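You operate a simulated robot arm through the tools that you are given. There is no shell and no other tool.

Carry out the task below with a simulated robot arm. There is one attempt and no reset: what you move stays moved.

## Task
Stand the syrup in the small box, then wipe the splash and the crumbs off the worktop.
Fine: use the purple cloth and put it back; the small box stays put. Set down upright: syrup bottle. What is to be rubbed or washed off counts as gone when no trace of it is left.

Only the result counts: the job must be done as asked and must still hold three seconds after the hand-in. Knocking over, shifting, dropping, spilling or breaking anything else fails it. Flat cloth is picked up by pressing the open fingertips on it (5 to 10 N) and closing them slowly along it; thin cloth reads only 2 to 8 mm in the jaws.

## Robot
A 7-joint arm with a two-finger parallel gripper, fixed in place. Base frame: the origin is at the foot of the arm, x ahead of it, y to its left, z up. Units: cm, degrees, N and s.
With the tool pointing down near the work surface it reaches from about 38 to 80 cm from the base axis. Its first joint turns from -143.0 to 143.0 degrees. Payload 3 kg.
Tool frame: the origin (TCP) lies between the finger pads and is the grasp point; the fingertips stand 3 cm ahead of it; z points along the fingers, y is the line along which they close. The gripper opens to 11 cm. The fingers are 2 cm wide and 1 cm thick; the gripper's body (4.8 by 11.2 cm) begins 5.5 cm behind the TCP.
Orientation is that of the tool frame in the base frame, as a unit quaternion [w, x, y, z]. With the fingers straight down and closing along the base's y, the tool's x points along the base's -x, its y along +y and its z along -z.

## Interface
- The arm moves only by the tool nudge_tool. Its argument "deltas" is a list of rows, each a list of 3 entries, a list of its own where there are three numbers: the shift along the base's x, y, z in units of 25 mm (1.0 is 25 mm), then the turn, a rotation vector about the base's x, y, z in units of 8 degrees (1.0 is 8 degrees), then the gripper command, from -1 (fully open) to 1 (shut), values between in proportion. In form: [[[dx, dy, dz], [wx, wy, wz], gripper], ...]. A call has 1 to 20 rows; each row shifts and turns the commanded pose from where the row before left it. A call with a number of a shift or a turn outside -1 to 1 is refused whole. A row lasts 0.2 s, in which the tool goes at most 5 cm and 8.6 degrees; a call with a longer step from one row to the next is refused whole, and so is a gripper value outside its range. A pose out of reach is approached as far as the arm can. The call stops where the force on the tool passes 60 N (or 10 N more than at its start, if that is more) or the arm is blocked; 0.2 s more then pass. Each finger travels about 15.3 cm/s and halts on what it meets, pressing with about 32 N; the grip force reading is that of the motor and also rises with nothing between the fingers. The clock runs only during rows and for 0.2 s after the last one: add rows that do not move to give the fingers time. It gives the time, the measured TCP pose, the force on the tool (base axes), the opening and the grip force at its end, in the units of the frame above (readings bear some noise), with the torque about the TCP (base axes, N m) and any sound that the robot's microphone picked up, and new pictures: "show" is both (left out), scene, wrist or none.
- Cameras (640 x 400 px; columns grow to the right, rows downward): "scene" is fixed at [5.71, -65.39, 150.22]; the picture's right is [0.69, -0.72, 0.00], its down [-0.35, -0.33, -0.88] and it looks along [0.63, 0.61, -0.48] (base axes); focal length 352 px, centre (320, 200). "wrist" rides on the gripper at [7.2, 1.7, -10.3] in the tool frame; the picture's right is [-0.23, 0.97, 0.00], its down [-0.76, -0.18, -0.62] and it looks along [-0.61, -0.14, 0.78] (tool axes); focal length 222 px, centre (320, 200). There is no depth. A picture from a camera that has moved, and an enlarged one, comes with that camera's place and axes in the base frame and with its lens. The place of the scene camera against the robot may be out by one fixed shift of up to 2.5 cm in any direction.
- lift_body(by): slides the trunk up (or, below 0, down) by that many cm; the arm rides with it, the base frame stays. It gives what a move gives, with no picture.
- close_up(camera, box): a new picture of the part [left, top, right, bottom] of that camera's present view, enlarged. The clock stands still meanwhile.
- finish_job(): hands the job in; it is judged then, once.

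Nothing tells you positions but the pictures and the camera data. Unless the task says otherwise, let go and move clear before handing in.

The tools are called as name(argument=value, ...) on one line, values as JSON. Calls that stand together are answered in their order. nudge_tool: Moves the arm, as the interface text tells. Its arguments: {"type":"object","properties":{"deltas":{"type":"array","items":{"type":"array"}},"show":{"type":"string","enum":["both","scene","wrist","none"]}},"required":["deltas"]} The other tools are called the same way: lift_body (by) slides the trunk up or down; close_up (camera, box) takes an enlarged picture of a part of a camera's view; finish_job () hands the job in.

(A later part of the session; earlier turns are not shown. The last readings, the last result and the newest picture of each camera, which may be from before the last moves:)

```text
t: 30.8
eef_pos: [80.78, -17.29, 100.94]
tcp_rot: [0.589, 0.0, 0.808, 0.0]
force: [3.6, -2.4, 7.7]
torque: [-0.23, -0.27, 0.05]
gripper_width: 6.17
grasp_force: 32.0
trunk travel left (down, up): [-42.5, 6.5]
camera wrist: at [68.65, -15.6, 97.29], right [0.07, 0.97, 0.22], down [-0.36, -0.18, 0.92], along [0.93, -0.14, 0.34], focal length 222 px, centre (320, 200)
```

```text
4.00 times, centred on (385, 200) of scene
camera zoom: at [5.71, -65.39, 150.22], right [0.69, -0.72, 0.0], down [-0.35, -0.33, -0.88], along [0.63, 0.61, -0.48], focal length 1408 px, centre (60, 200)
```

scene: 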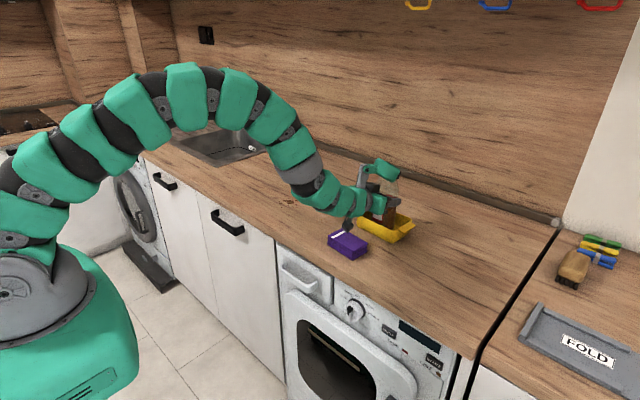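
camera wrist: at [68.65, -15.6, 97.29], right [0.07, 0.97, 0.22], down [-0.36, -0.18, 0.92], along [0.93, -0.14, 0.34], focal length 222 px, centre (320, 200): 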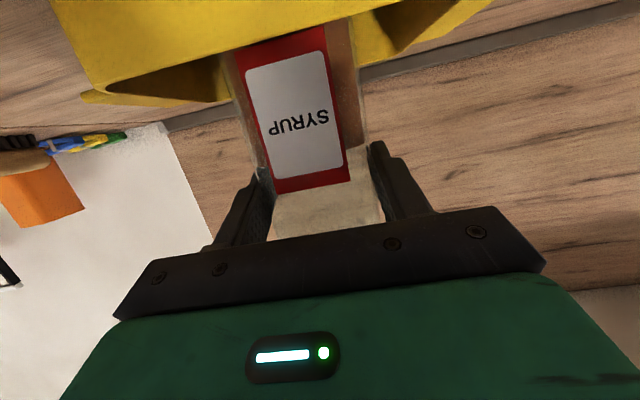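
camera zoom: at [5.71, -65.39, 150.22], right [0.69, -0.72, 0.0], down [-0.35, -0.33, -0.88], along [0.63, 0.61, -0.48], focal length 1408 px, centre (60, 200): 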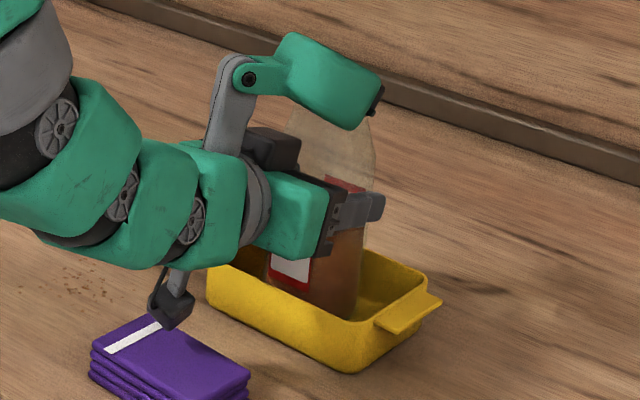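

The bottle is resting on the box floor and looks vertical. I'll ease the pressure slightly and open the fingers gently.

nudge_tool(deltas=[[[0, 0, 0.02], [0, 0, 0], 0.3], [[0, 0, 0], [0, 0, 0], 0], [[0, 0, 0], [0, 0, 0], -0.1], [[0, 0, 0], [0, 0, 0], -0.15], [[0, 0, 0], [0, 0, 0], -0.25], [[0, 0, 0], [0, 0, 0], -0.4], [[0, 0, 0], [0, 0, 0], -0.6], [[0, 0, 0], [0, 0, 0], -0.7], [[0, 0, 0], [0, 0, 0], -0.7]], show="both")

close_up(camera="scene", box=[340, 150, 430, 250])

```text
t: 32.8
eef_pos: [80.69, -17.16, 100.84]
tcp_rot: [0.588, 0.0, 0.809, 0.0]
force: [0.2, -0.3, 0.0]
torque: [0.0, -0.01, 0.04]
gripper_width: 9.36
grasp_force: 0.2
trunk travel left (down, up): [-42.5, 6.5]
camera wrist: at [68.61, -15.58, 97.18], right [0.07, 0.97, 0.22], down [-0.36, -0.18, 0.92], along [0.93, -0.14, 0.33], focal length 222 px, centre (320, 200)
```

scene: 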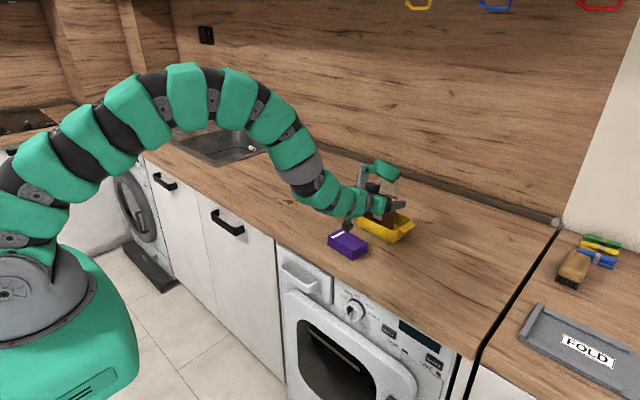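
wrist: 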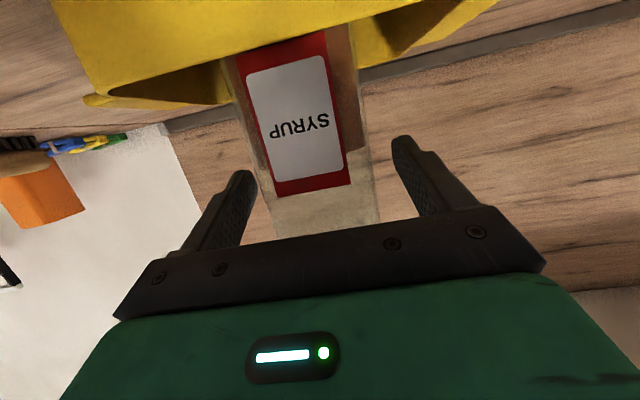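

```text
4.00 times, centred on (385, 200) of scene
camera zoom: at [5.71, -65.39, 150.22], right [0.69, -0.72, 0.0], down [-0.35, -0.33, -0.88], along [0.63, 0.61, -0.48], focal length 1408 px, centre (60, 200)
```

zoom: 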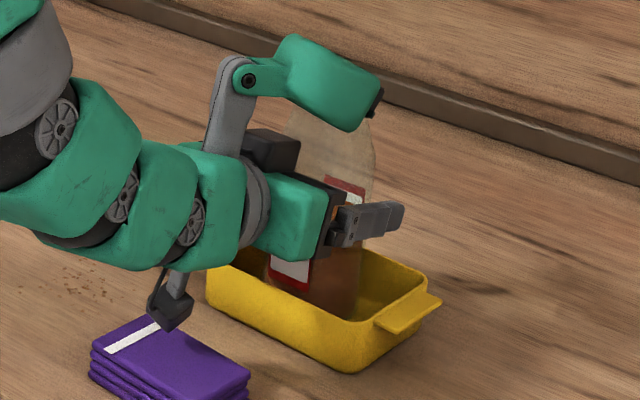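

The bottle stands free in the box. I'll back straight out and up, then turn the tool down again.

nudge_tool(deltas=[[[-0.4, 0, 0.1], [0, 0, 0], -0.7], [[-0.8, 0, 0.2], [0, 0, 0], -0.7], [[-1, 0, 0.3], [0, 0, 0], -0.7], [[-1, 0, 0.3], [0, 0, 0], -0.7], [[-1, 0, 0.5], [0, 0, 0], -0.7], [[-0.5, 0, 1], [0, 0, 0], -0.8], [[0, 0, 1], [0, 0, 0], -0.8], [[0, 0, 1], [0, 0, 0], -0.8], [[0, 0, 1], [0, 0, 0], -0.8], [[0, 0, 1], [0, 0, 0], -0.8], [[0, 0, 1], [0, 0, 0], -0.8], [[0, 0, 0], [0, 0, 0], -0.8]], show="both")

close_up(camera="scene", box=[320, 150, 430, 270])

```text
t: 35.4
eef_pos: [68.93, -17.03, 119.37]
tcp_rot: [0.586, 0.0, 0.81, 0.0]
force: [0.0, -0.7, 0.2]
torque: [-0.01, -0.01, 0.02]
gripper_width: 9.9
grasp_force: 0.0
trunk travel left (down, up): [-42.5, 6.5]
camera wrist: at [56.85, -15.4, 115.81], right [0.07, 0.97, 0.22], down [-0.36, -0.18, 0.92], along [0.93, -0.14, 0.33], focal length 222 px, centre (320, 200)
```

scene: 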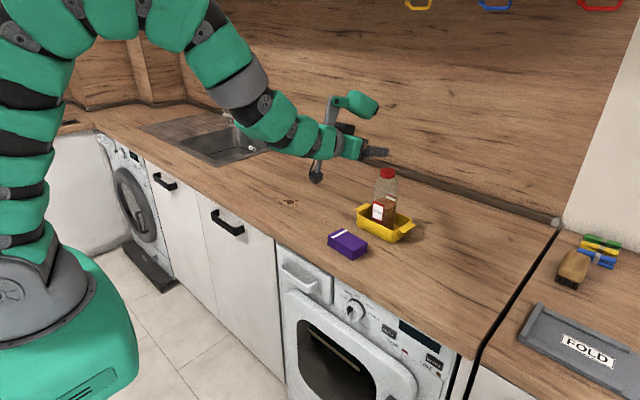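
wrist: 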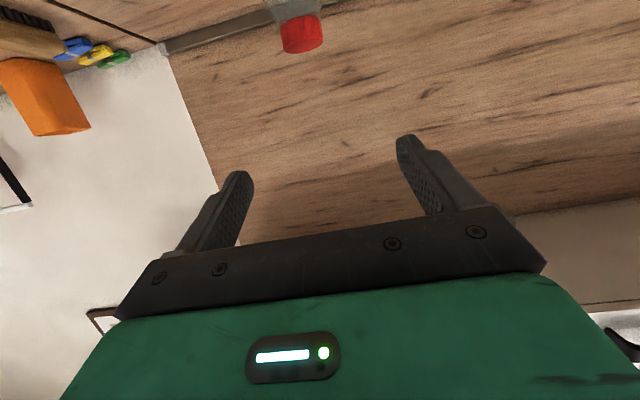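

```text
3.33 times, centred on (375, 210) of scene
camera zoom: at [5.71, -65.39, 150.22], right [0.69, -0.72, 0.0], down [-0.35, -0.33, -0.88], along [0.63, 0.61, -0.48], focal length 1173 px, centre (137, 167)
```

zoom: 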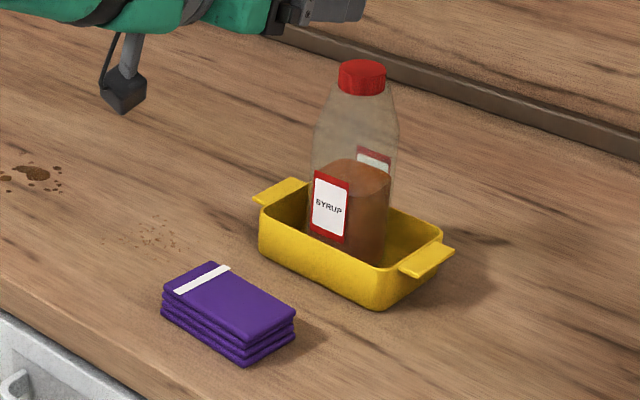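

The bottle stands upright in the box and the box hasn't moved. Next I'll bring the tool vertical and turn it so the fingers close across the cloth's 6 cm width.

nudge_tool(deltas=[[[-0.1, 0, 0], [0, 1, 0], -1], [[-0.1, 0, 0], [0, 1, 0], -1], [[-0.1, 0, 0], [0, 1, 0], -1], [[-0.1, 0, 0], [0, 1, 0], -1], [[-0.1, 0.1, 0], [0, 1, 0], -1], [[-0.1, 0.1, 0], [0, 1, 0], -1], [[-0.1, 0.1, 0], [0, 1, 0], -1], [[0, 0.1, 0], [0, 1, 0], -1], [[0, 0.05, 0], [0, 1, 0], -1], [[0, 0, 0], [0, 0, -1], -1], [[0, 0, 0], [0, 0, -1], -1], [[0, 0, 0], [0, 0, -1], -1], [[0, 0, 0], [0, 0, -1], -1], [[0, 0, 0], [0, 0, -1], -1], [[0, 0, 0], [0, 0, -1], -1], [[0, 0, 0], [0, 0, -1], -1], [[0, 0, 0], [0, 0, -1], -1], [[0, 0, 0], [0, 0, -1], -1], [[0, 0, 0], [0, 0, -1], -1], [[0, 0, 0], [0, 0, -1], -1]], show="both")

```text
t: 39.6
eef_pos: [67.21, -16.06, 119.28]
tcp_rot: [0.0, 0.695, 0.719, 0.001]
force: [1.1, 0.9, 0.7]
torque: [-0.02, -0.01, 0.01]
gripper_width: 11.0
grasp_force: 0.1
trunk travel left (down, up): [-42.5, 6.5]
camera wrist: at [68.64, -8.88, 129.77], right [0.98, -0.2, 0.0], down [-0.15, -0.77, 0.62], along [-0.12, -0.61, -0.78], focal length 222 px, centre (320, 200)
```

scene: 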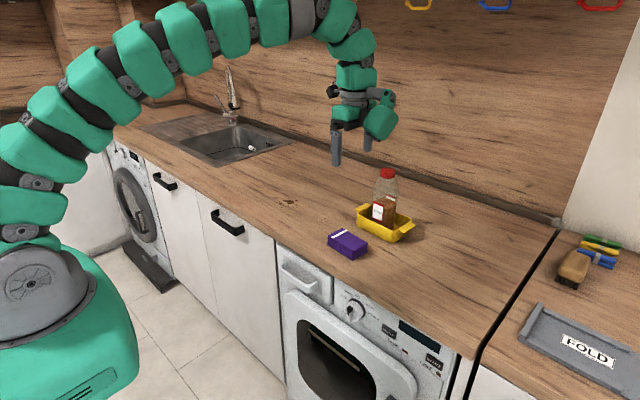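
wrist: 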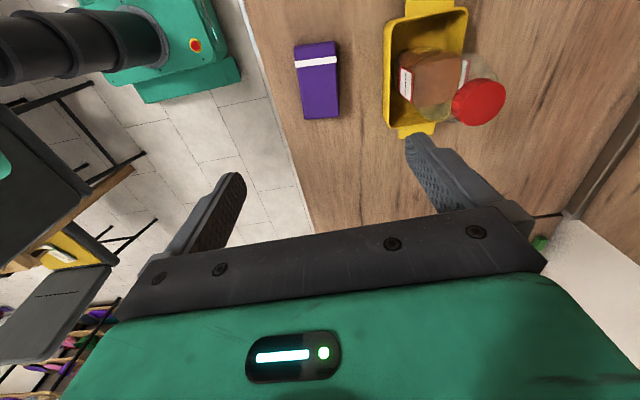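

The tool is vertical and nearly aligned with the cloth. I'll finish the yaw, descend partway, and check alignment.

nudge_tool(deltas=[[[0, 0, -0.5], [0, 0, -0.8], -1], [[0, 0, -1], [0, 0, 0], -1], [[0, 0, -1], [0, 0, 0], -1], [[0, 0, -1], [0, 0, 0], -1], [[0, 0, -1], [0, 0, 0], -1], [[0, 0, -1], [0, 0, 0], -1], [[0, 0, -0.5], [0, 0, 0], -1], [[0, 0, 0], [0, 0, 0], -1]], show="both")

close_up(camera="wrist", box=[220, 60, 440, 260])

close_up(camera="scene", box=[300, 130, 430, 270])

```text
t: 41.4
eef_pos: [67.28, -16.1, 104.43]
tcp_rot: [0.0, 0.734, 0.679, 0.001]
force: [-0.7, 0.6, 0.4]
torque: [0.03, 0.0, -0.02]
gripper_width: 10.98
grasp_force: 0.0
trunk travel left (down, up): [-42.5, 6.5]
camera wrist: at [69.44, -9.09, 114.75], right [0.95, -0.3, 0.0], down [-0.24, -0.75, 0.62], along [-0.19, -0.59, -0.78], focal length 222 px, centre (320, 200)
```

scene: 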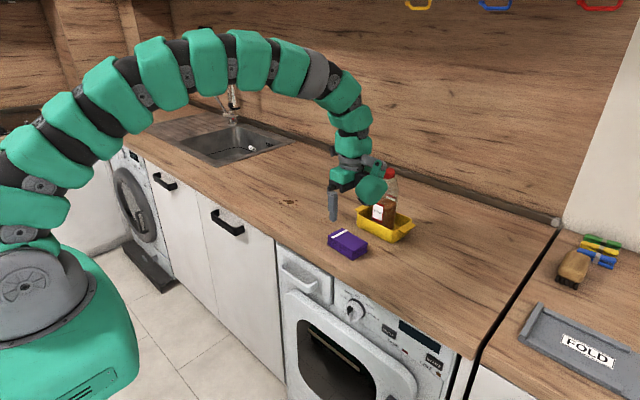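
wrist: 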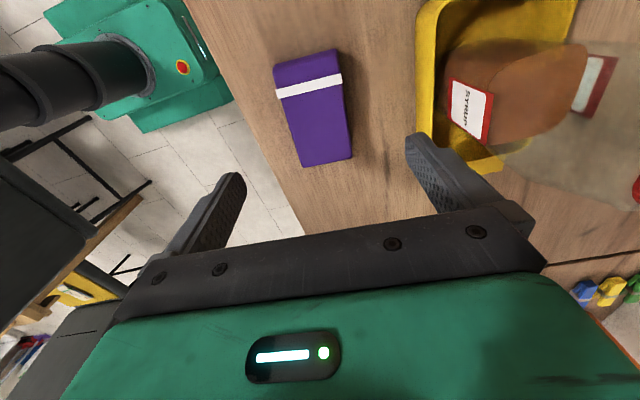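

```text
2.00 times, centred on (330, 160) of wrist
camera zoom: at [69.44, -9.09, 114.75], right [0.95, -0.3, 0.0], down [-0.24, -0.75, 0.62], along [-0.19, -0.59, -0.78], focal length 444 px, centre (300, 280)
```

zoom: 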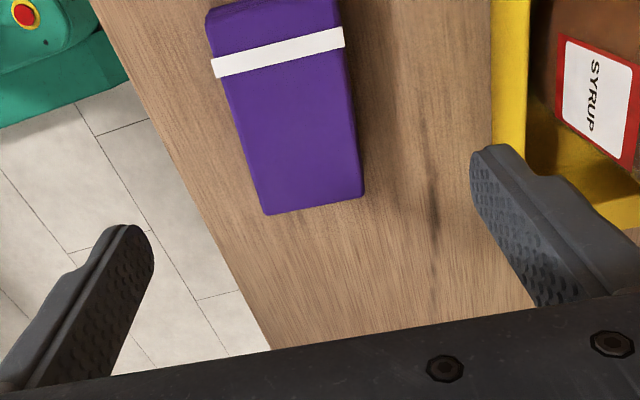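

```text
2.86 times, centred on (365, 200) of scene
camera zoom: at [5.71, -65.39, 150.22], right [0.69, -0.72, 0.0], down [-0.35, -0.33, -0.88], along [0.63, 0.61, -0.48], focal length 1006 px, centre (191, 200)
```

zoom: 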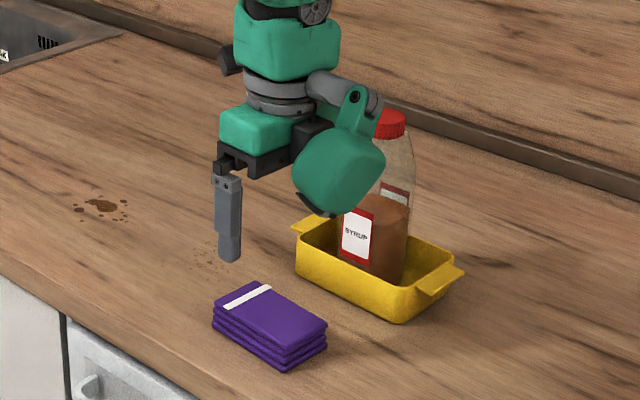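

The fingers straddle the cloth and the yaw matches. I'll descend until the fingertips are just above the worktop.

nudge_tool(deltas=[[[-0.03, 0.04, -0.5], [0, 0, 0], -1], [[0, 0, -1], [0, 0, 0], -1], [[0, 0, -1], [0, 0, 0], -1], [[0, 0, -1], [0, 0, 0], -1], [[0, 0, -0.5], [0, 0, 0], -1], [[0, 0, -0.3], [0, 0, 0], -1], [[0, 0, 0], [0, 0, 0], -1]], show="both")

close_up(camera="wrist", box=[220, 60, 440, 260])

close_up(camera="scene", box=[300, 130, 430, 270])

```text
t: 43.0
eef_pos: [67.19, -15.91, 93.68]
tcp_rot: [0.0, 0.734, 0.679, 0.0]
force: [-0.2, 0.5, 0.7]
torque: [-0.01, 0.01, 0.0]
gripper_width: 10.99
grasp_force: 0.0
trunk travel left (down, up): [-42.5, 6.5]
camera wrist: at [69.46, -8.97, 104.03], right [0.95, -0.3, 0.0], down [-0.24, -0.75, 0.62], along [-0.19, -0.59, -0.78], focal length 222 px, centre (320, 200)
```

scene: 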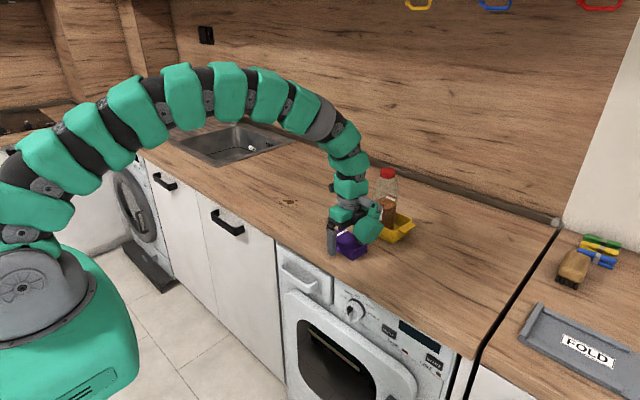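
wrist: 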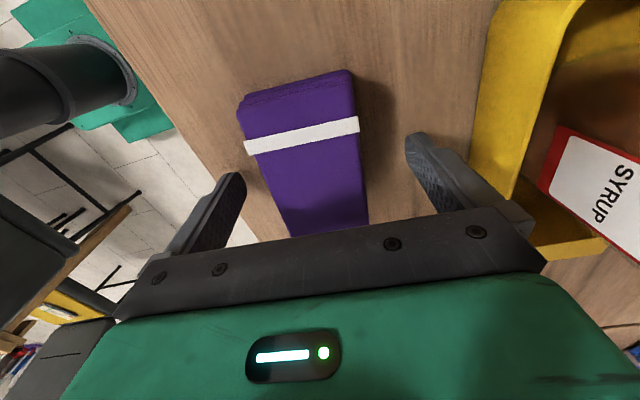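

```text
2.00 times, centred on (330, 160) of wrist
camera zoom: at [69.46, -8.97, 104.03], right [0.95, -0.3, 0.0], down [-0.24, -0.75, 0.62], along [-0.19, -0.59, -0.78], focal length 444 px, centre (300, 280)
```

zoom: 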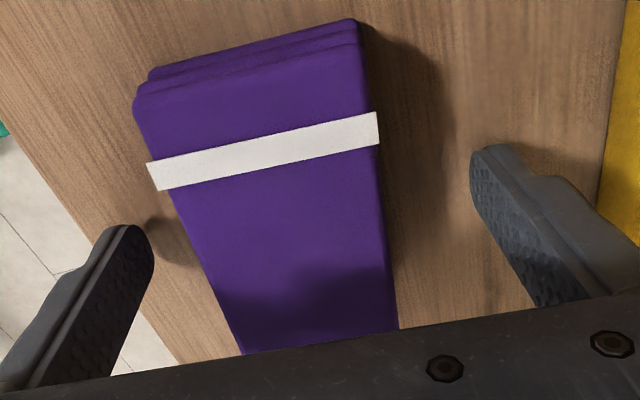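

```text
2.86 times, centred on (365, 200) of scene
camera zoom: at [5.71, -65.39, 150.22], right [0.69, -0.72, 0.0], down [-0.35, -0.33, -0.88], along [0.63, 0.61, -0.48], focal length 1006 px, centre (191, 200)
```

zoom: 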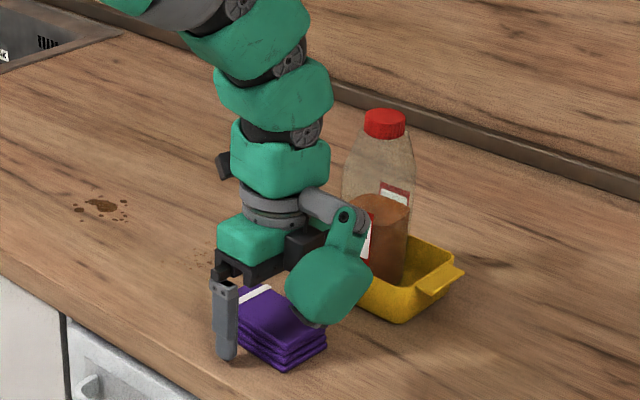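

The fingertips are about a centimetre above the worktop on either side of the cloth. I'll go down 0.4 cm more and close slowly.

nudge_tool(deltas=[[[0, 0, -0.17], [0, 0, 0], -1], [[0, 0, 0], [0, 0, 0], -0.7], [[0, 0, 0], [0, 0, 0], -0.5], [[0, 0, 0], [0, 0, 0], -0.35], [[0, 0, 0], [0, 0, 0], -0.25], [[0, 0, 0], [0, 0, 0], -0.18], [[0, 0, 0], [0, 0, 0], -0.12], [[0, 0, 0], [0, 0, 0], -0.06], [[0, 0, 0], [0, 0, 0], 0], [[0, 0, 0], [0, 0, 0], 0.05], [[0, 0, 0], [0, 0, 0], 0.05]], show="both")

close_up(camera="wrist", box=[220, 60, 440, 260])

close_up(camera="scene", box=[300, 130, 430, 270])

```text
t: 45.4
eef_pos: [67.25, -16.03, 93.3]
tcp_rot: [0.0, 0.734, 0.68, 0.0]
force: [-0.3, -0.3, -0.2]
torque: [0.01, -0.01, -0.02]
gripper_width: 6.13
grasp_force: 31.8
trunk travel left (down, up): [-42.5, 6.5]
camera wrist: at [69.45, -8.97, 103.62], right [0.95, -0.3, 0.0], down [-0.24, -0.75, 0.62], along [-0.19, -0.59, -0.78], focal length 222 px, centre (320, 200)
```

scene: 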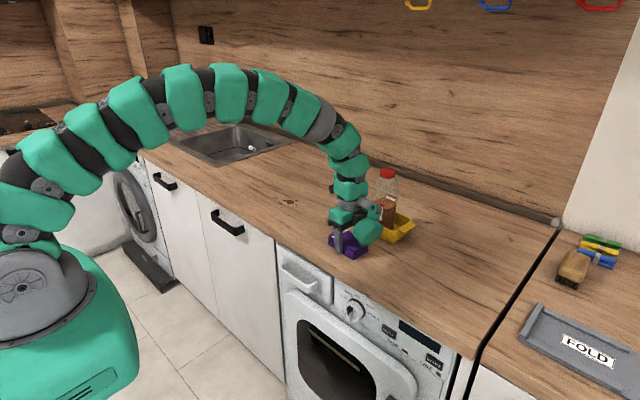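
wrist: 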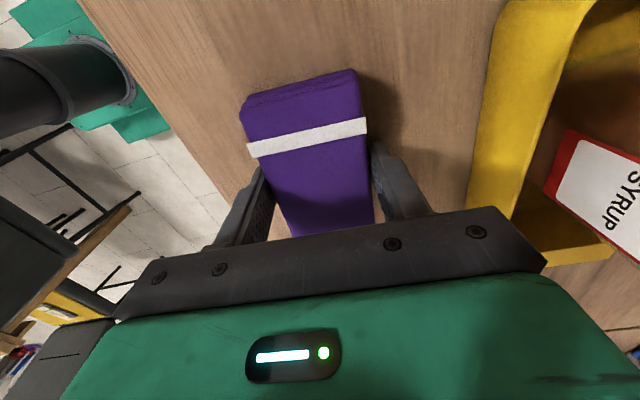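

```text
2.00 times, centred on (330, 160) of wrist
camera zoom: at [69.45, -8.97, 103.62], right [0.95, -0.3, 0.0], down [-0.24, -0.75, 0.62], along [-0.19, -0.59, -0.78], focal length 444 px, centre (300, 280)
```

zoom: 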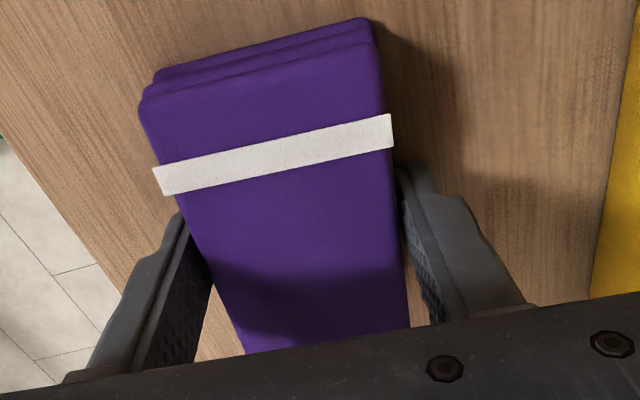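

```text
2.86 times, centred on (365, 200) of scene
camera zoom: at [5.71, -65.39, 150.22], right [0.69, -0.72, 0.0], down [-0.35, -0.33, -0.88], along [0.63, 0.61, -0.48], focal length 1006 px, centre (191, 200)
```

zoom: 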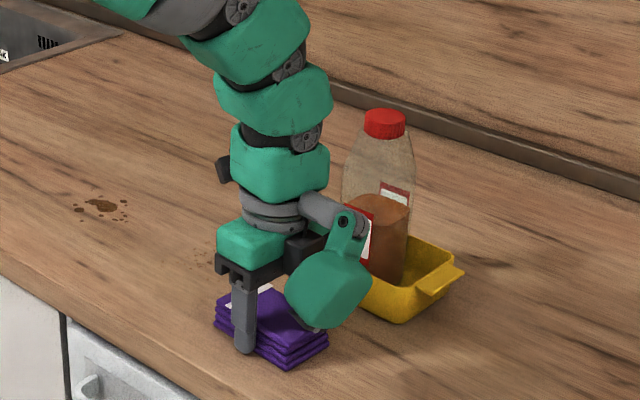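

The cloth is held as a firm block, 6.1 cm wide. I'll lift it a few centimetres and check the hold.

nudge_tool(deltas=[[[0, 0, 0.3], [0, 0, 0], 0.2], [[0, 0, 0.6], [0, 0, 0], 0.2], [[0, 0, 0.6], [0, 0, 0], 0.2], [[0, 0, 0.5], [0, 0, 0], 0.2], [[0, 0, 0], [0, 0, 0], 0.2]], show="both")

close_up(camera="scene", box=[300, 130, 430, 270])

close_up(camera="scene", box=[255, 170, 355, 240])

```text
t: 46.6
eef_pos: [67.16, -16.01, 98.14]
tcp_rot: [-0.001, 0.734, 0.68, 0.0]
force: [-0.6, 0.7, -0.3]
torque: [0.01, 0.03, 0.01]
gripper_width: 6.12
grasp_force: 32.5
trunk travel left (down, up): [-42.5, 6.5]
camera wrist: at [69.42, -8.98, 108.55], right [0.95, -0.3, 0.0], down [-0.24, -0.75, 0.62], along [-0.19, -0.59, -0.78], focal length 222 px, centre (320, 200)
```

scene: 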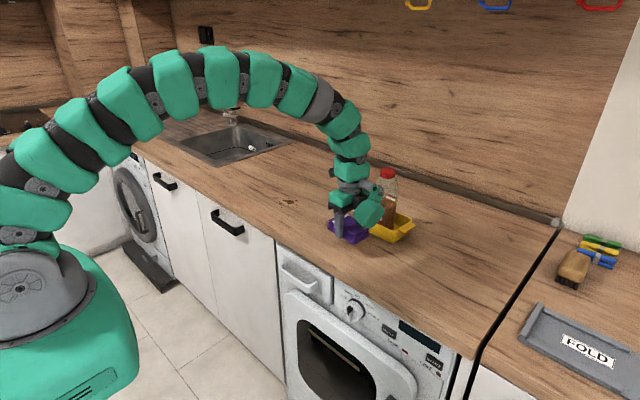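
wrist: 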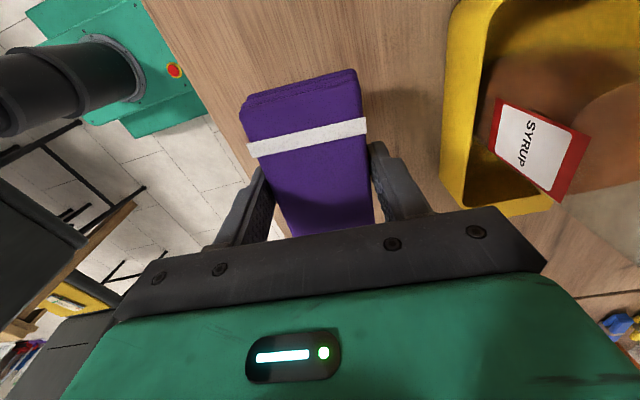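

```text
2.86 times, centred on (365, 200) of scene
camera zoom: at [5.71, -65.39, 150.22], right [0.69, -0.72, 0.0], down [-0.35, -0.33, -0.88], along [0.63, 0.61, -0.48], focal length 1006 px, centre (191, 200)
```

zoom: 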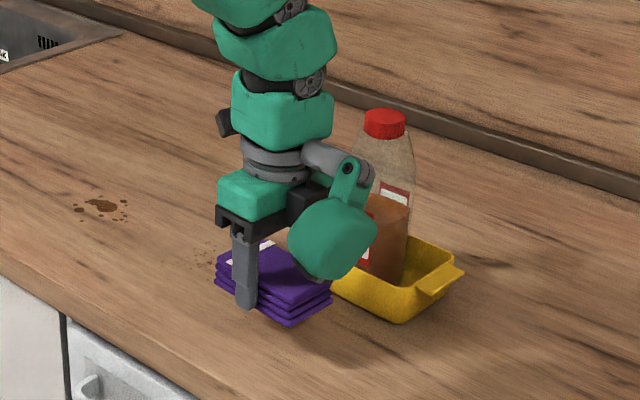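

```text
5.71 times, centred on (305, 205) of scene
camera zoom: at [5.71, -65.39, 150.22], right [0.69, -0.72, 0.0], down [-0.35, -0.33, -0.88], along [0.63, 0.61, -0.48], focal length 2012 px, centre (406, 171)
```

zoom: 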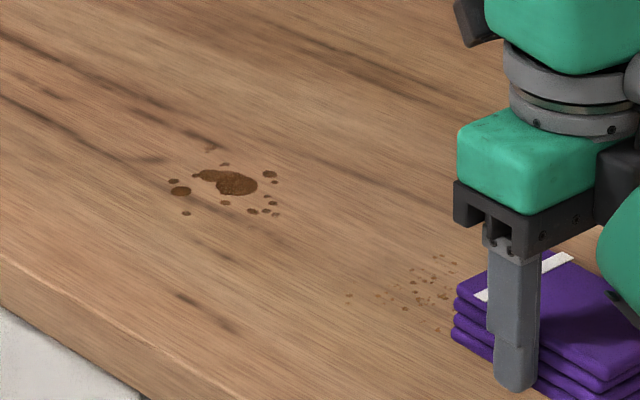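

The cloth lifts cleanly as one block. The crumbs span about x 69–77, y −6 to 2.5, and the splash x 69–76.5, y 11–20. I'll move to the near edge of the crumbs and lower to just above the worktop.

nudge_tool(deltas=[[[0, 0.5, 0], [0, 0, 0], 0.2], [[0, 1, 0], [0, 0, 0], 0.2], [[0, 1, 0], [0, 0, 0], 0.2], [[0, 1, 0], [0, 0, 0], 0.2], [[0, 1, 0], [0, 0, 0], 0.2], [[0, 1, 0], [0, 0, 0], 0.2], [[0, 0.5, 0], [0, 0, 0], 0.2], [[0, 0, -0.6], [0, 0, 0], 0.2], [[0, 0, -0.6], [0, 0, 0], 0.2], [[0, 0, -0.4], [0, 0, 0], 0.2], [[0, 0, -0.2], [0, 0, 0], 0.2], [[0, 0, 0], [0, 0, 0], 0.2]], show="both")

close_up(camera="scene", box=[270, 150, 400, 260])

```text
t: 49.2
eef_pos: [67.27, -0.92, 93.77]
tcp_rot: [0.0, 0.733, 0.68, 0.0]
force: [0.1, -0.3, 0.1]
torque: [0.01, -0.01, 0.01]
gripper_width: 6.12
grasp_force: 31.8
trunk travel left (down, up): [-42.5, 6.5]
camera wrist: at [69.39, 6.04, 104.17], right [0.95, -0.3, 0.0], down [-0.24, -0.75, 0.62], along [-0.19, -0.59, -0.78], focal length 222 px, centre (320, 200)
```

scene: 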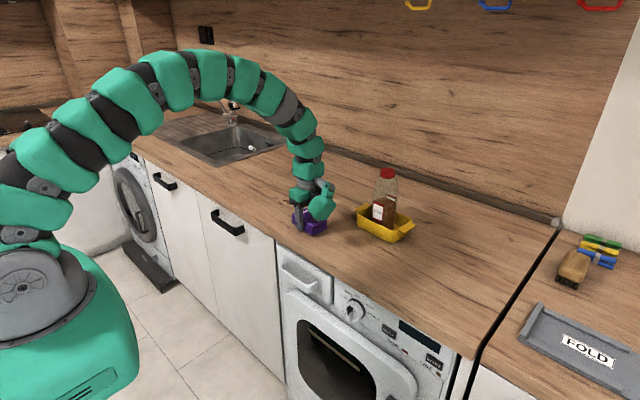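
wrist: 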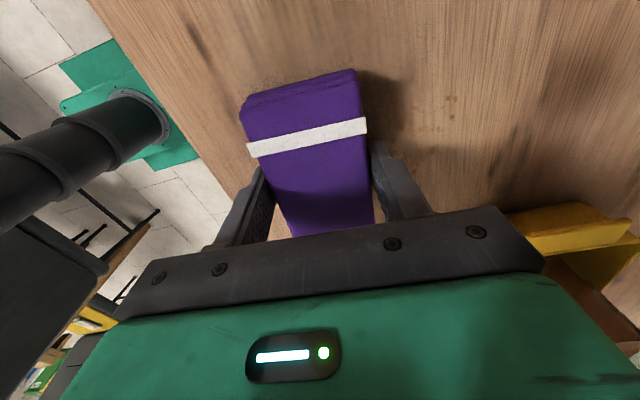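

```text
3.64 times, centred on (335, 205) of scene
camera zoom: at [5.71, -65.39, 150.22], right [0.69, -0.72, 0.0], down [-0.35, -0.33, -0.88], along [0.63, 0.61, -0.48], focal length 1280 px, centre (266, 182)
```

zoom: 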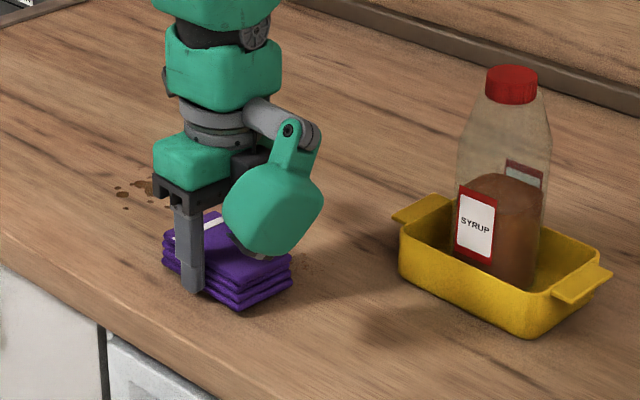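

The cloth hovers just above the surface at the crumbs' near side. I'll press down gently to find contact.

nudge_tool(deltas=[[[0, 0, -0.1], [0, 0, 0], 0.2], [[0, 0, -0.1], [0, 0, 0], 0.2], [[0, 0, 0], [0, 0, 0], 0.2]], show="none")

```text
t: 50.0
eef_pos: [67.14, -1.06, 93.14]
tcp_rot: [0.0, 0.734, 0.679, 0.0]
force: [0.0, -0.2, -0.6]
torque: [0.01, -0.02, 0.0]
gripper_width: 6.12
grasp_force: 32.0
trunk travel left (down, up): [-42.5, 6.5]
```

nudge_tool(deltas=[[[0, 0, -0.06], [0, 0, 0], 0.2], [[0, 0, 0], [0, 0, 0], 0.2]], show="none")

```text
t: 50.6
eef_pos: [67.19, -0.87, 93.2]
tcp_rot: [0.001, 0.734, 0.679, 0.001]
force: [2.5, -0.6, 18.3]
torque: [-0.01, 0.26, -0.01]
gripper_width: 6.13
grasp_force: 31.8
trunk travel left (down, up): [-42.5, 6.5]
```

Contact found at z ≈ 93.2 with 18 N, which is a bit firm. I'll ease off slightly and wipe forward and back across the crumbs.

nudge_tool(deltas=[[[0, 0, 0.025], [0, 0, 0], 0.3], [[0.3, 0, 0], [0, 0, 0], 0.3], [[0.4, 0, 0], [0, 0, 0], 0.3], [[0.4, 0, 0], [0, 0, 0], 0.3], [[0.4, 0, 0], [0, 0, 0], 0.3], [[0.4, 0, 0], [0, 0, 0], 0.3], [[0.4, 0, 0], [0, 0, 0], 0.3], [[0.4, 0, 0], [0, 0, 0], 0.3], [[0.4, 0, 0], [0, 0, 0], 0.3], [[0.3, 0, 0], [0, 0, 0], 0.3], [[0, 0, 0], [0, 0, 0], 0.3]], show="both")

close_up(camera="scene", box=[270, 150, 400, 260])

```text
t: 53.0
eef_pos: [75.84, -0.96, 93.27]
tcp_rot: [0.001, 0.734, 0.679, 0.0]
force: [-1.8, -0.3, 10.2]
torque: [0.07, 0.12, -0.02]
gripper_width: 6.13
grasp_force: 32.7
trunk travel left (down, up): [-42.5, 6.5]
camera wrist: at [77.9, 5.95, 103.6], right [0.95, -0.3, 0.0], down [-0.24, -0.75, 0.62], along [-0.19, -0.59, -0.78], focal length 222 px, centre (320, 200)
```

scene: 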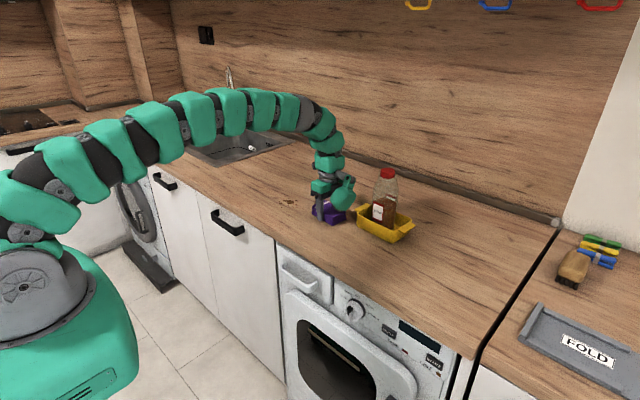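
wrist: 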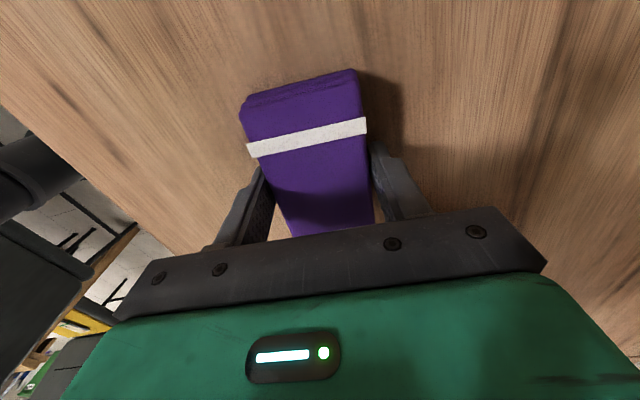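

```text
3.64 times, centred on (335, 205) of scene
camera zoom: at [5.71, -65.39, 150.22], right [0.69, -0.72, 0.0], down [-0.35, -0.33, -0.88], along [0.63, 0.61, -0.48], focal length 1280 px, centre (266, 182)
```

zoom: 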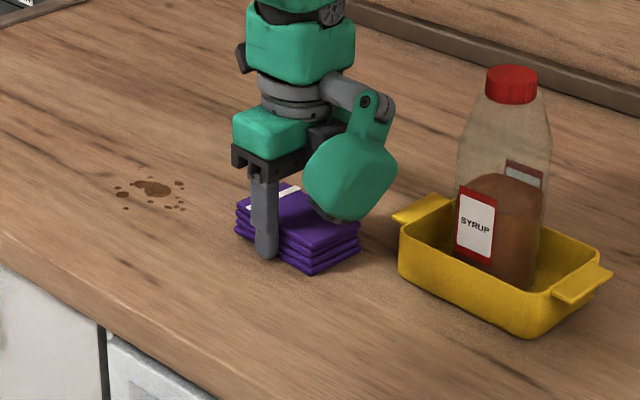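

The crumbs under the first stroke have vanished, with about 10 N on the cloth. I'll do the return and a second pass slightly further in −y to cover the cluster's edge.

nudge_tool(deltas=[[[-0.3, -0.2, 0], [0, 0, 0], 0.3], [[-0.4, -0.2, 0], [0, 0, 0], 0.3], [[-0.4, -0.2, 0], [0, 0, 0], 0.3], [[-0.4, -0.2, 0], [0, 0, 0], 0.3], [[-0.4, 0, 0], [0, 0, 0], 0.3], [[-0.4, 0, 0], [0, 0, 0], 0.3], [[-0.4, 0, 0], [0, 0, 0], 0.3], [[-0.4, 0, 0], [0, 0, 0], 0.3], [[-0.4, 0, 0], [0, 0, 0], 0.3], [[0.3, 0, 0], [0, 0, 0], 0.3], [[0.4, 0, 0], [0, 0, 0], 0.3], [[0.4, 0, 0], [0, 0, 0], 0.3], [[0.4, 0, 0], [0, 0, 0], 0.3], [[0.4, 0, 0], [0, 0, 0], 0.3], [[0.4, 0, 0], [0, 0, 0], 0.3], [[0.4, 0, 0], [0, 0, 0], 0.3], [[0.3, 0, 0], [0, 0, 0], 0.3], [[0, 0, 0], [0, 0, 0], 0.3]], show="both")

close_up(camera="scene", box=[270, 150, 400, 260])

```text
t: 56.8
eef_pos: [74.3, -2.96, 93.13]
tcp_rot: [0.0, 0.733, 0.68, 0.0]
force: [-3.7, -1.3, 10.0]
torque: [-0.03, 0.05, -0.04]
gripper_width: 6.1
grasp_force: 31.6
trunk travel left (down, up): [-42.5, 6.5]
camera wrist: at [76.53, 4.0, 103.57], right [0.95, -0.3, 0.0], down [-0.24, -0.75, 0.62], along [-0.19, -0.59, -0.78], focal length 222 px, centre (320, 200)
```

scene: 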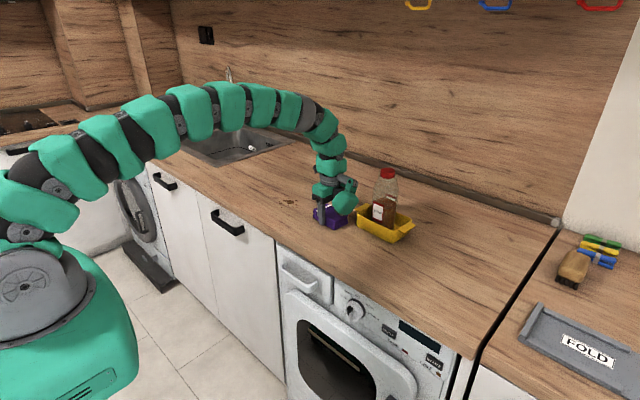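
wrist: 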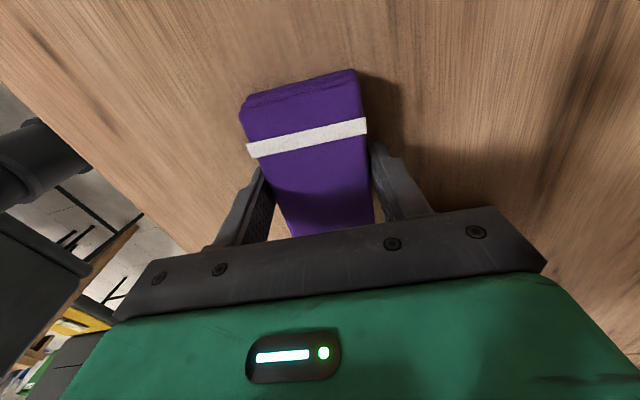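

```text
3.64 times, centred on (335, 205) of scene
camera zoom: at [5.71, -65.39, 150.22], right [0.69, -0.72, 0.0], down [-0.35, -0.33, -0.88], along [0.63, 0.61, -0.48], focal length 1280 px, centre (266, 182)
```

zoom: 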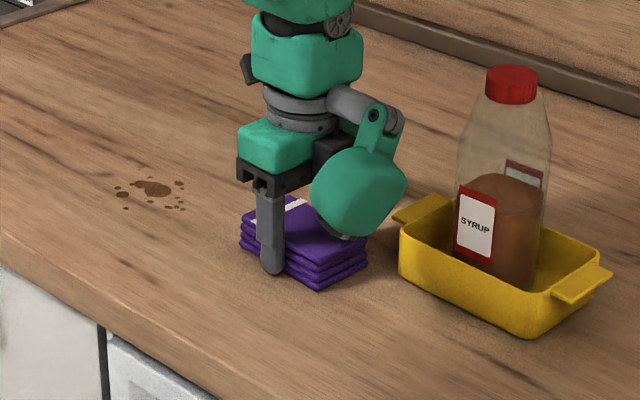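

I'll lift the cloth and check the crumb area from above while moving toward the splash.

nudge_tool(deltas=[[[0, 0, 0.5], [0, 0, 0], 0.3], [[0, 0, 1], [0, 0, 0], 0.3], [[-0.4, 0.5, 0.5], [0, 0, 0], 0.3], [[-0.4, 1, 0], [0, 0, 0], 0.3], [[-0.4, 1, 0], [0, 0, 0], 0.3], [[-0.4, 1, 0], [0, 0, 0], 0.3], [[-0.4, 1, 0], [0, 0, 0], 0.3], [[-0.4, 1, 0], [0, 0, 0], 0.3], [[-0.4, 1, 0], [0, 0, 0], 0.3], [[0, 0.8, 0], [0, 0, 0], 0.3], [[0, 0, 0], [0, 0, 0], 0.3]], show="both")

close_up(camera="scene", box=[260, 170, 390, 270])

```text
t: 59.2
eef_pos: [67.36, 15.18, 97.98]
tcp_rot: [-0.001, 0.734, 0.679, 0.0]
force: [-0.1, 0.7, -0.7]
torque: [0.01, 0.05, -0.02]
gripper_width: 6.12
grasp_force: 32.0
trunk travel left (down, up): [-42.5, 6.5]
camera wrist: at [69.53, 22.2, 108.41], right [0.95, -0.3, 0.0], down [-0.24, -0.75, 0.62], along [-0.19, -0.59, -0.78], focal length 222 px, centre (320, 200)
```

scene: 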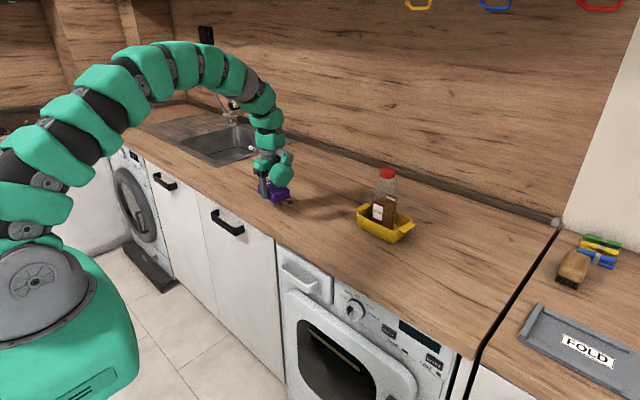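
wrist: 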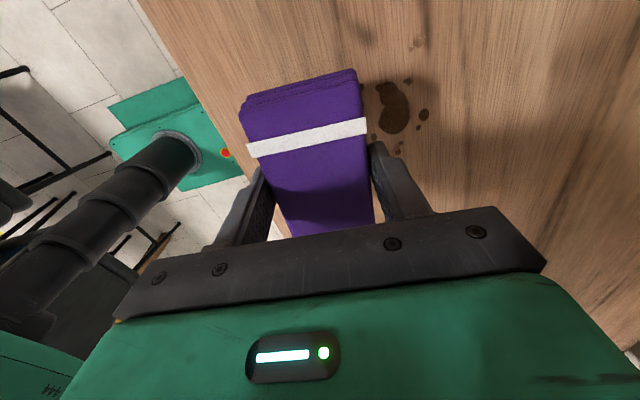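

```text
4.00 times, centred on (325, 220) of scene
camera zoom: at [5.71, -65.39, 150.22], right [0.69, -0.72, 0.0], down [-0.35, -0.33, -0.88], along [0.63, 0.61, -0.48], focal length 1408 px, centre (300, 120)
```

zoom: 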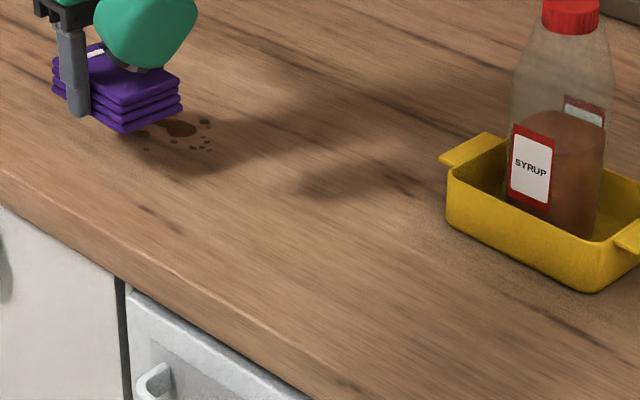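

The crumb area looks clean from here. I'll zoom in on the splash before wiping it.

close_up(camera="wrist", box=[330, 0, 480, 200])

close_up(camera="scene", box=[250, 160, 330, 220])

```text
2.00 times, centred on (405, 100) of wrist
camera zoom: at [69.53, 22.2, 108.41], right [0.95, -0.3, 0.0], down [-0.24, -0.75, 0.62], along [-0.19, -0.59, -0.78], focal length 444 px, centre (150, 400)
```

zoom: 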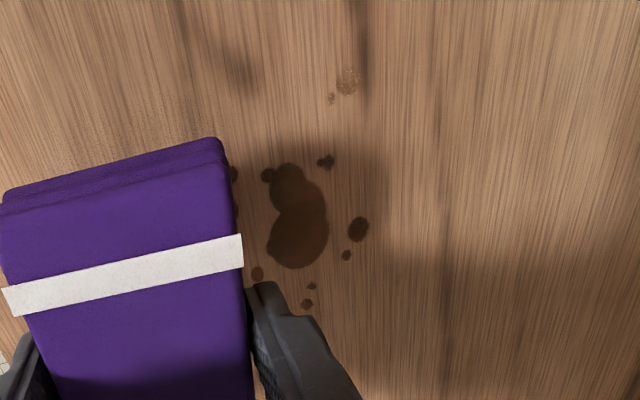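

```text
6.67 times, centred on (290, 190) of scene
camera zoom: at [5.71, -65.39, 150.22], right [0.69, -0.72, 0.0], down [-0.35, -0.33, -0.88], along [0.63, 0.61, -0.48], focal length 2347 px, centre (520, 267)
```

zoom: 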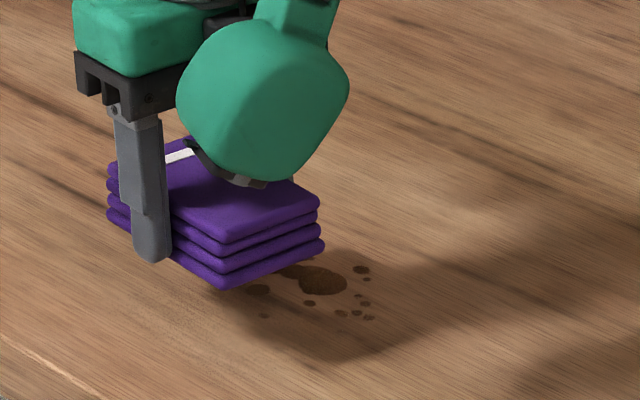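

The splash spans about x 69–77, y 11–19.5, including one faint drop at (75.8, 19.2). I'll lower the cloth just short of it at y ≈ 15.5.

nudge_tool(deltas=[[[0, 0.12, -0.5], [0, 0, 0], 0.3], [[0, 0, -0.7], [0, 0, 0], 0.3], [[0, 0, -0.4], [0, 0, 0], 0.3], [[0, 0, -0.2], [0, 0, 0], 0.3], [[0, 0, -0.12], [0, 0, 0], 0.3], [[0, 0, -0.06], [0, 0, 0], 0.3], [[0, 0, 0], [0, 0, 0], 0.3]], show="none")

```text
t: 60.8
eef_pos: [67.39, 15.51, 93.08]
tcp_rot: [0.0, 0.734, 0.68, 0.0]
force: [-0.8, -0.1, 3.1]
torque: [0.0, -0.06, -0.02]
gripper_width: 6.13
grasp_force: 32.3
trunk travel left (down, up): [-42.5, 6.5]
```

Light contact of 3 N. I'll press slightly more and wipe forward across the splash.

nudge_tool(deltas=[[[-0.2, 0, -0.03], [0, 0, 0], 0.3], [[-0.2, 0, 0], [0, 0, 0], 0.3], [[0.3, 0, 0], [0, 0, 0], 0.3], [[0.4, 0, 0], [0, 0, 0], 0.3], [[0.4, 0, 0], [0, 0, 0], 0.3], [[0.4, 0, 0], [0, 0, 0], 0.3], [[0.4, 0, 0], [0, 0, 0], 0.3], [[0.4, 0, 0], [0, 0, 0], 0.3], [[0.4, 0, 0], [0, 0, 0], 0.3], [[0.4, 0, 0], [0, 0, 0], 0.3], [[0.4, 0, 0], [0, 0, 0], 0.3], [[0.4, 0, 0], [0, 0, 0], 0.3], [[0, 0, 0], [0, 0, 0], 0.3]], show="both")

close_up(camera="scene", box=[250, 160, 330, 220])

```text
t: 63.6
eef_pos: [76.23, 15.66, 93.13]
tcp_rot: [0.0, 0.733, 0.68, 0.0]
force: [-0.3, 0.1, 0.5]
torque: [0.01, -0.04, 0.01]
gripper_width: 6.12
grasp_force: 31.8
trunk travel left (down, up): [-42.5, 6.5]
camera wrist: at [78.4, 22.56, 103.57], right [0.95, -0.3, 0.0], down [-0.24, -0.75, 0.62], along [-0.19, -0.59, -0.78], focal length 222 px, centre (320, 200)
```

scene: 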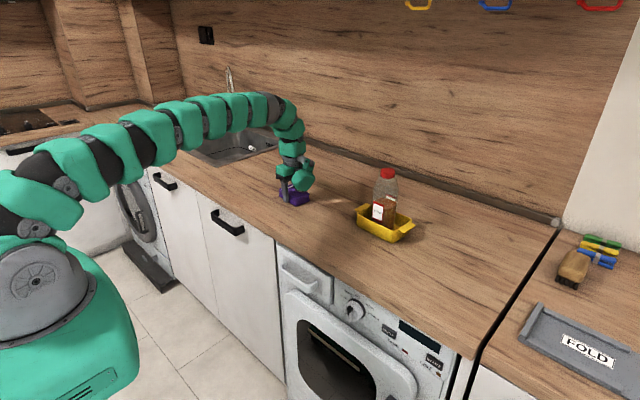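
wrist: 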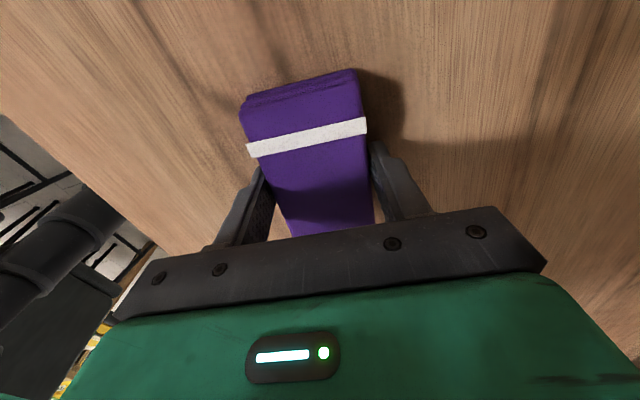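

```text
6.67 times, centred on (290, 190) of scene
camera zoom: at [5.71, -65.39, 150.22], right [0.69, -0.72, 0.0], down [-0.35, -0.33, -0.88], along [0.63, 0.61, -0.48], focal length 2347 px, centre (520, 267)
```

zoom: 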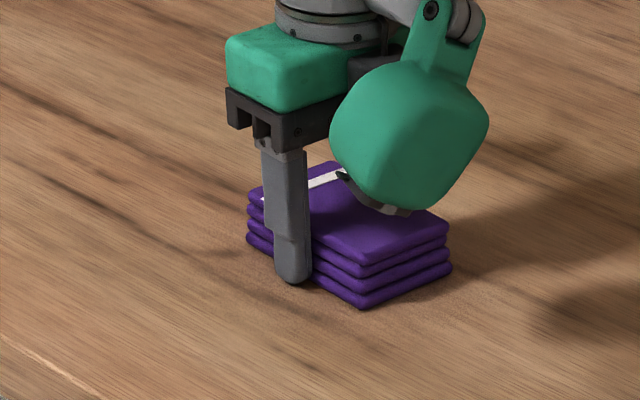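

The wiped strip is clean, though the pressure faded at the far end. I'll press a bit more and do return passes shifted to both sides.

nudge_tool(deltas=[[[0, 0.2, -0.05], [0, 0, 0], 0.3], [[-0.3, 0.3, 0], [0, 0, 0], 0.3], [[-0.4, 0.3, 0], [0, 0, 0], 0.3], [[-0.4, 0, 0], [0, 0, 0], 0.3], [[-0.4, 0, 0], [0, 0, 0], 0.3], [[-0.4, 0, 0], [0, 0, 0], 0.3], [[-0.4, 0, 0], [0, 0, 0], 0.3], [[-0.4, 0, 0], [0, 0, 0], 0.3], [[-0.4, 0, 0], [0, 0, 0], 0.3], [[-0.2, -0.4, 0], [0, 0, 0], 0.3], [[0, -0.4, 0], [0, 0, 0], 0.3], [[0, -0.4, 0], [0, 0, 0], 0.3], [[0, -0.4, 0], [0, 0, 0], 0.3], [[0, 0, 0], [0, 0, 0], 0.3]], show="both")

close_up(camera="scene", box=[250, 160, 330, 220])

```text
t: 66.6
eef_pos: [67.64, 13.56, 93.02]
tcp_rot: [0.0, 0.734, 0.679, -0.001]
force: [-3.3, 13.0, 35.1]
torque: [0.18, 0.23, -0.02]
gripper_width: 6.1
grasp_force: 32.1
trunk travel left (down, up): [-42.5, 6.5]
camera wrist: at [69.81, 20.6, 103.45], right [0.95, -0.3, 0.0], down [-0.24, -0.75, 0.62], along [-0.19, -0.6, -0.78], focal length 222 px, centre (320, 200)
```

scene: 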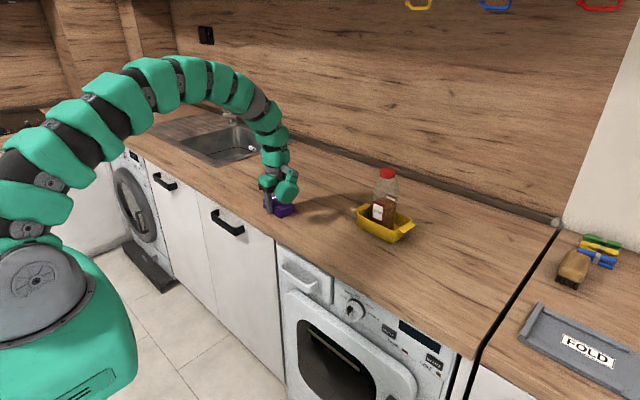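
wrist: 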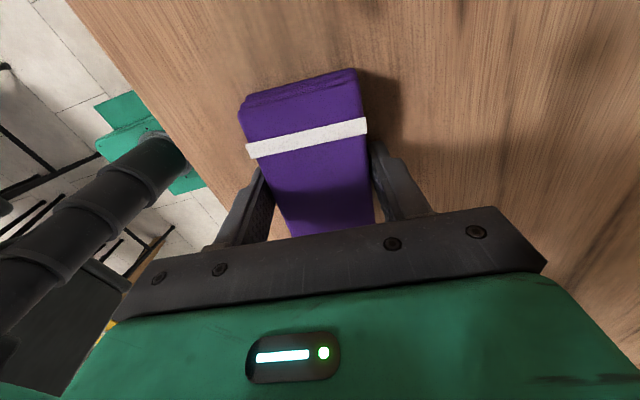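

```text
6.67 times, centred on (290, 190) of scene
camera zoom: at [5.71, -65.39, 150.22], right [0.69, -0.72, 0.0], down [-0.35, -0.33, -0.88], along [0.63, 0.61, -0.48], focal length 2347 px, centre (520, 267)
```

zoom: 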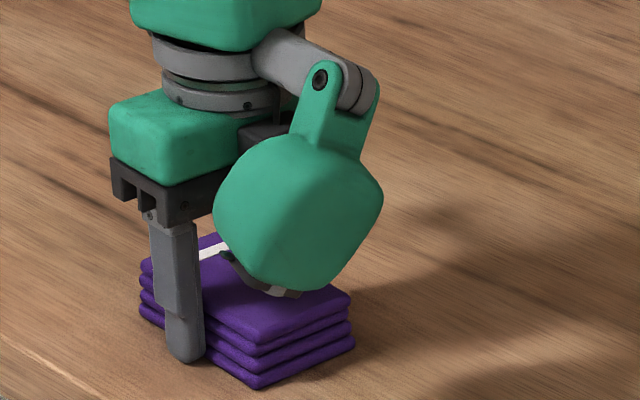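

Clean so far. Pressure rose to 35 N at the near end, so I'll ease off and make one more forward pass on the −y side.

nudge_tool(deltas=[[[0, 0, 0.05], [0, 0, 0], 0.3], [[0.3, 0, 0], [0, 0, 0], 0.3], [[0.4, 0, 0], [0, 0, 0], 0.3], [[0.4, 0, -0.01], [0, 0, 0], 0.3], [[0.4, 0, -0.01], [0, 0, 0], 0.3], [[0.4, 0, -0.01], [0, 0, 0], 0.3], [[0.4, 0, -0.01], [0, 0, 0], 0.3], [[0.4, 0, 0], [0, 0, 0], 0.3], [[0.4, 0, 0], [0, 0, 0], 0.3], [[0.3, 0, 0], [0, 0, 0], 0.3], [[0, 0, 0], [0, 0, 0], 0.3]], show="none")

```text
t: 69.0
eef_pos: [76.43, 13.53, 93.14]
tcp_rot: [0.0, 0.734, 0.679, 0.0]
force: [1.2, -0.5, 12.0]
torque: [0.0, 0.21, -0.02]
gripper_width: 6.14
grasp_force: 32.2
trunk travel left (down, up): [-42.5, 6.5]
```

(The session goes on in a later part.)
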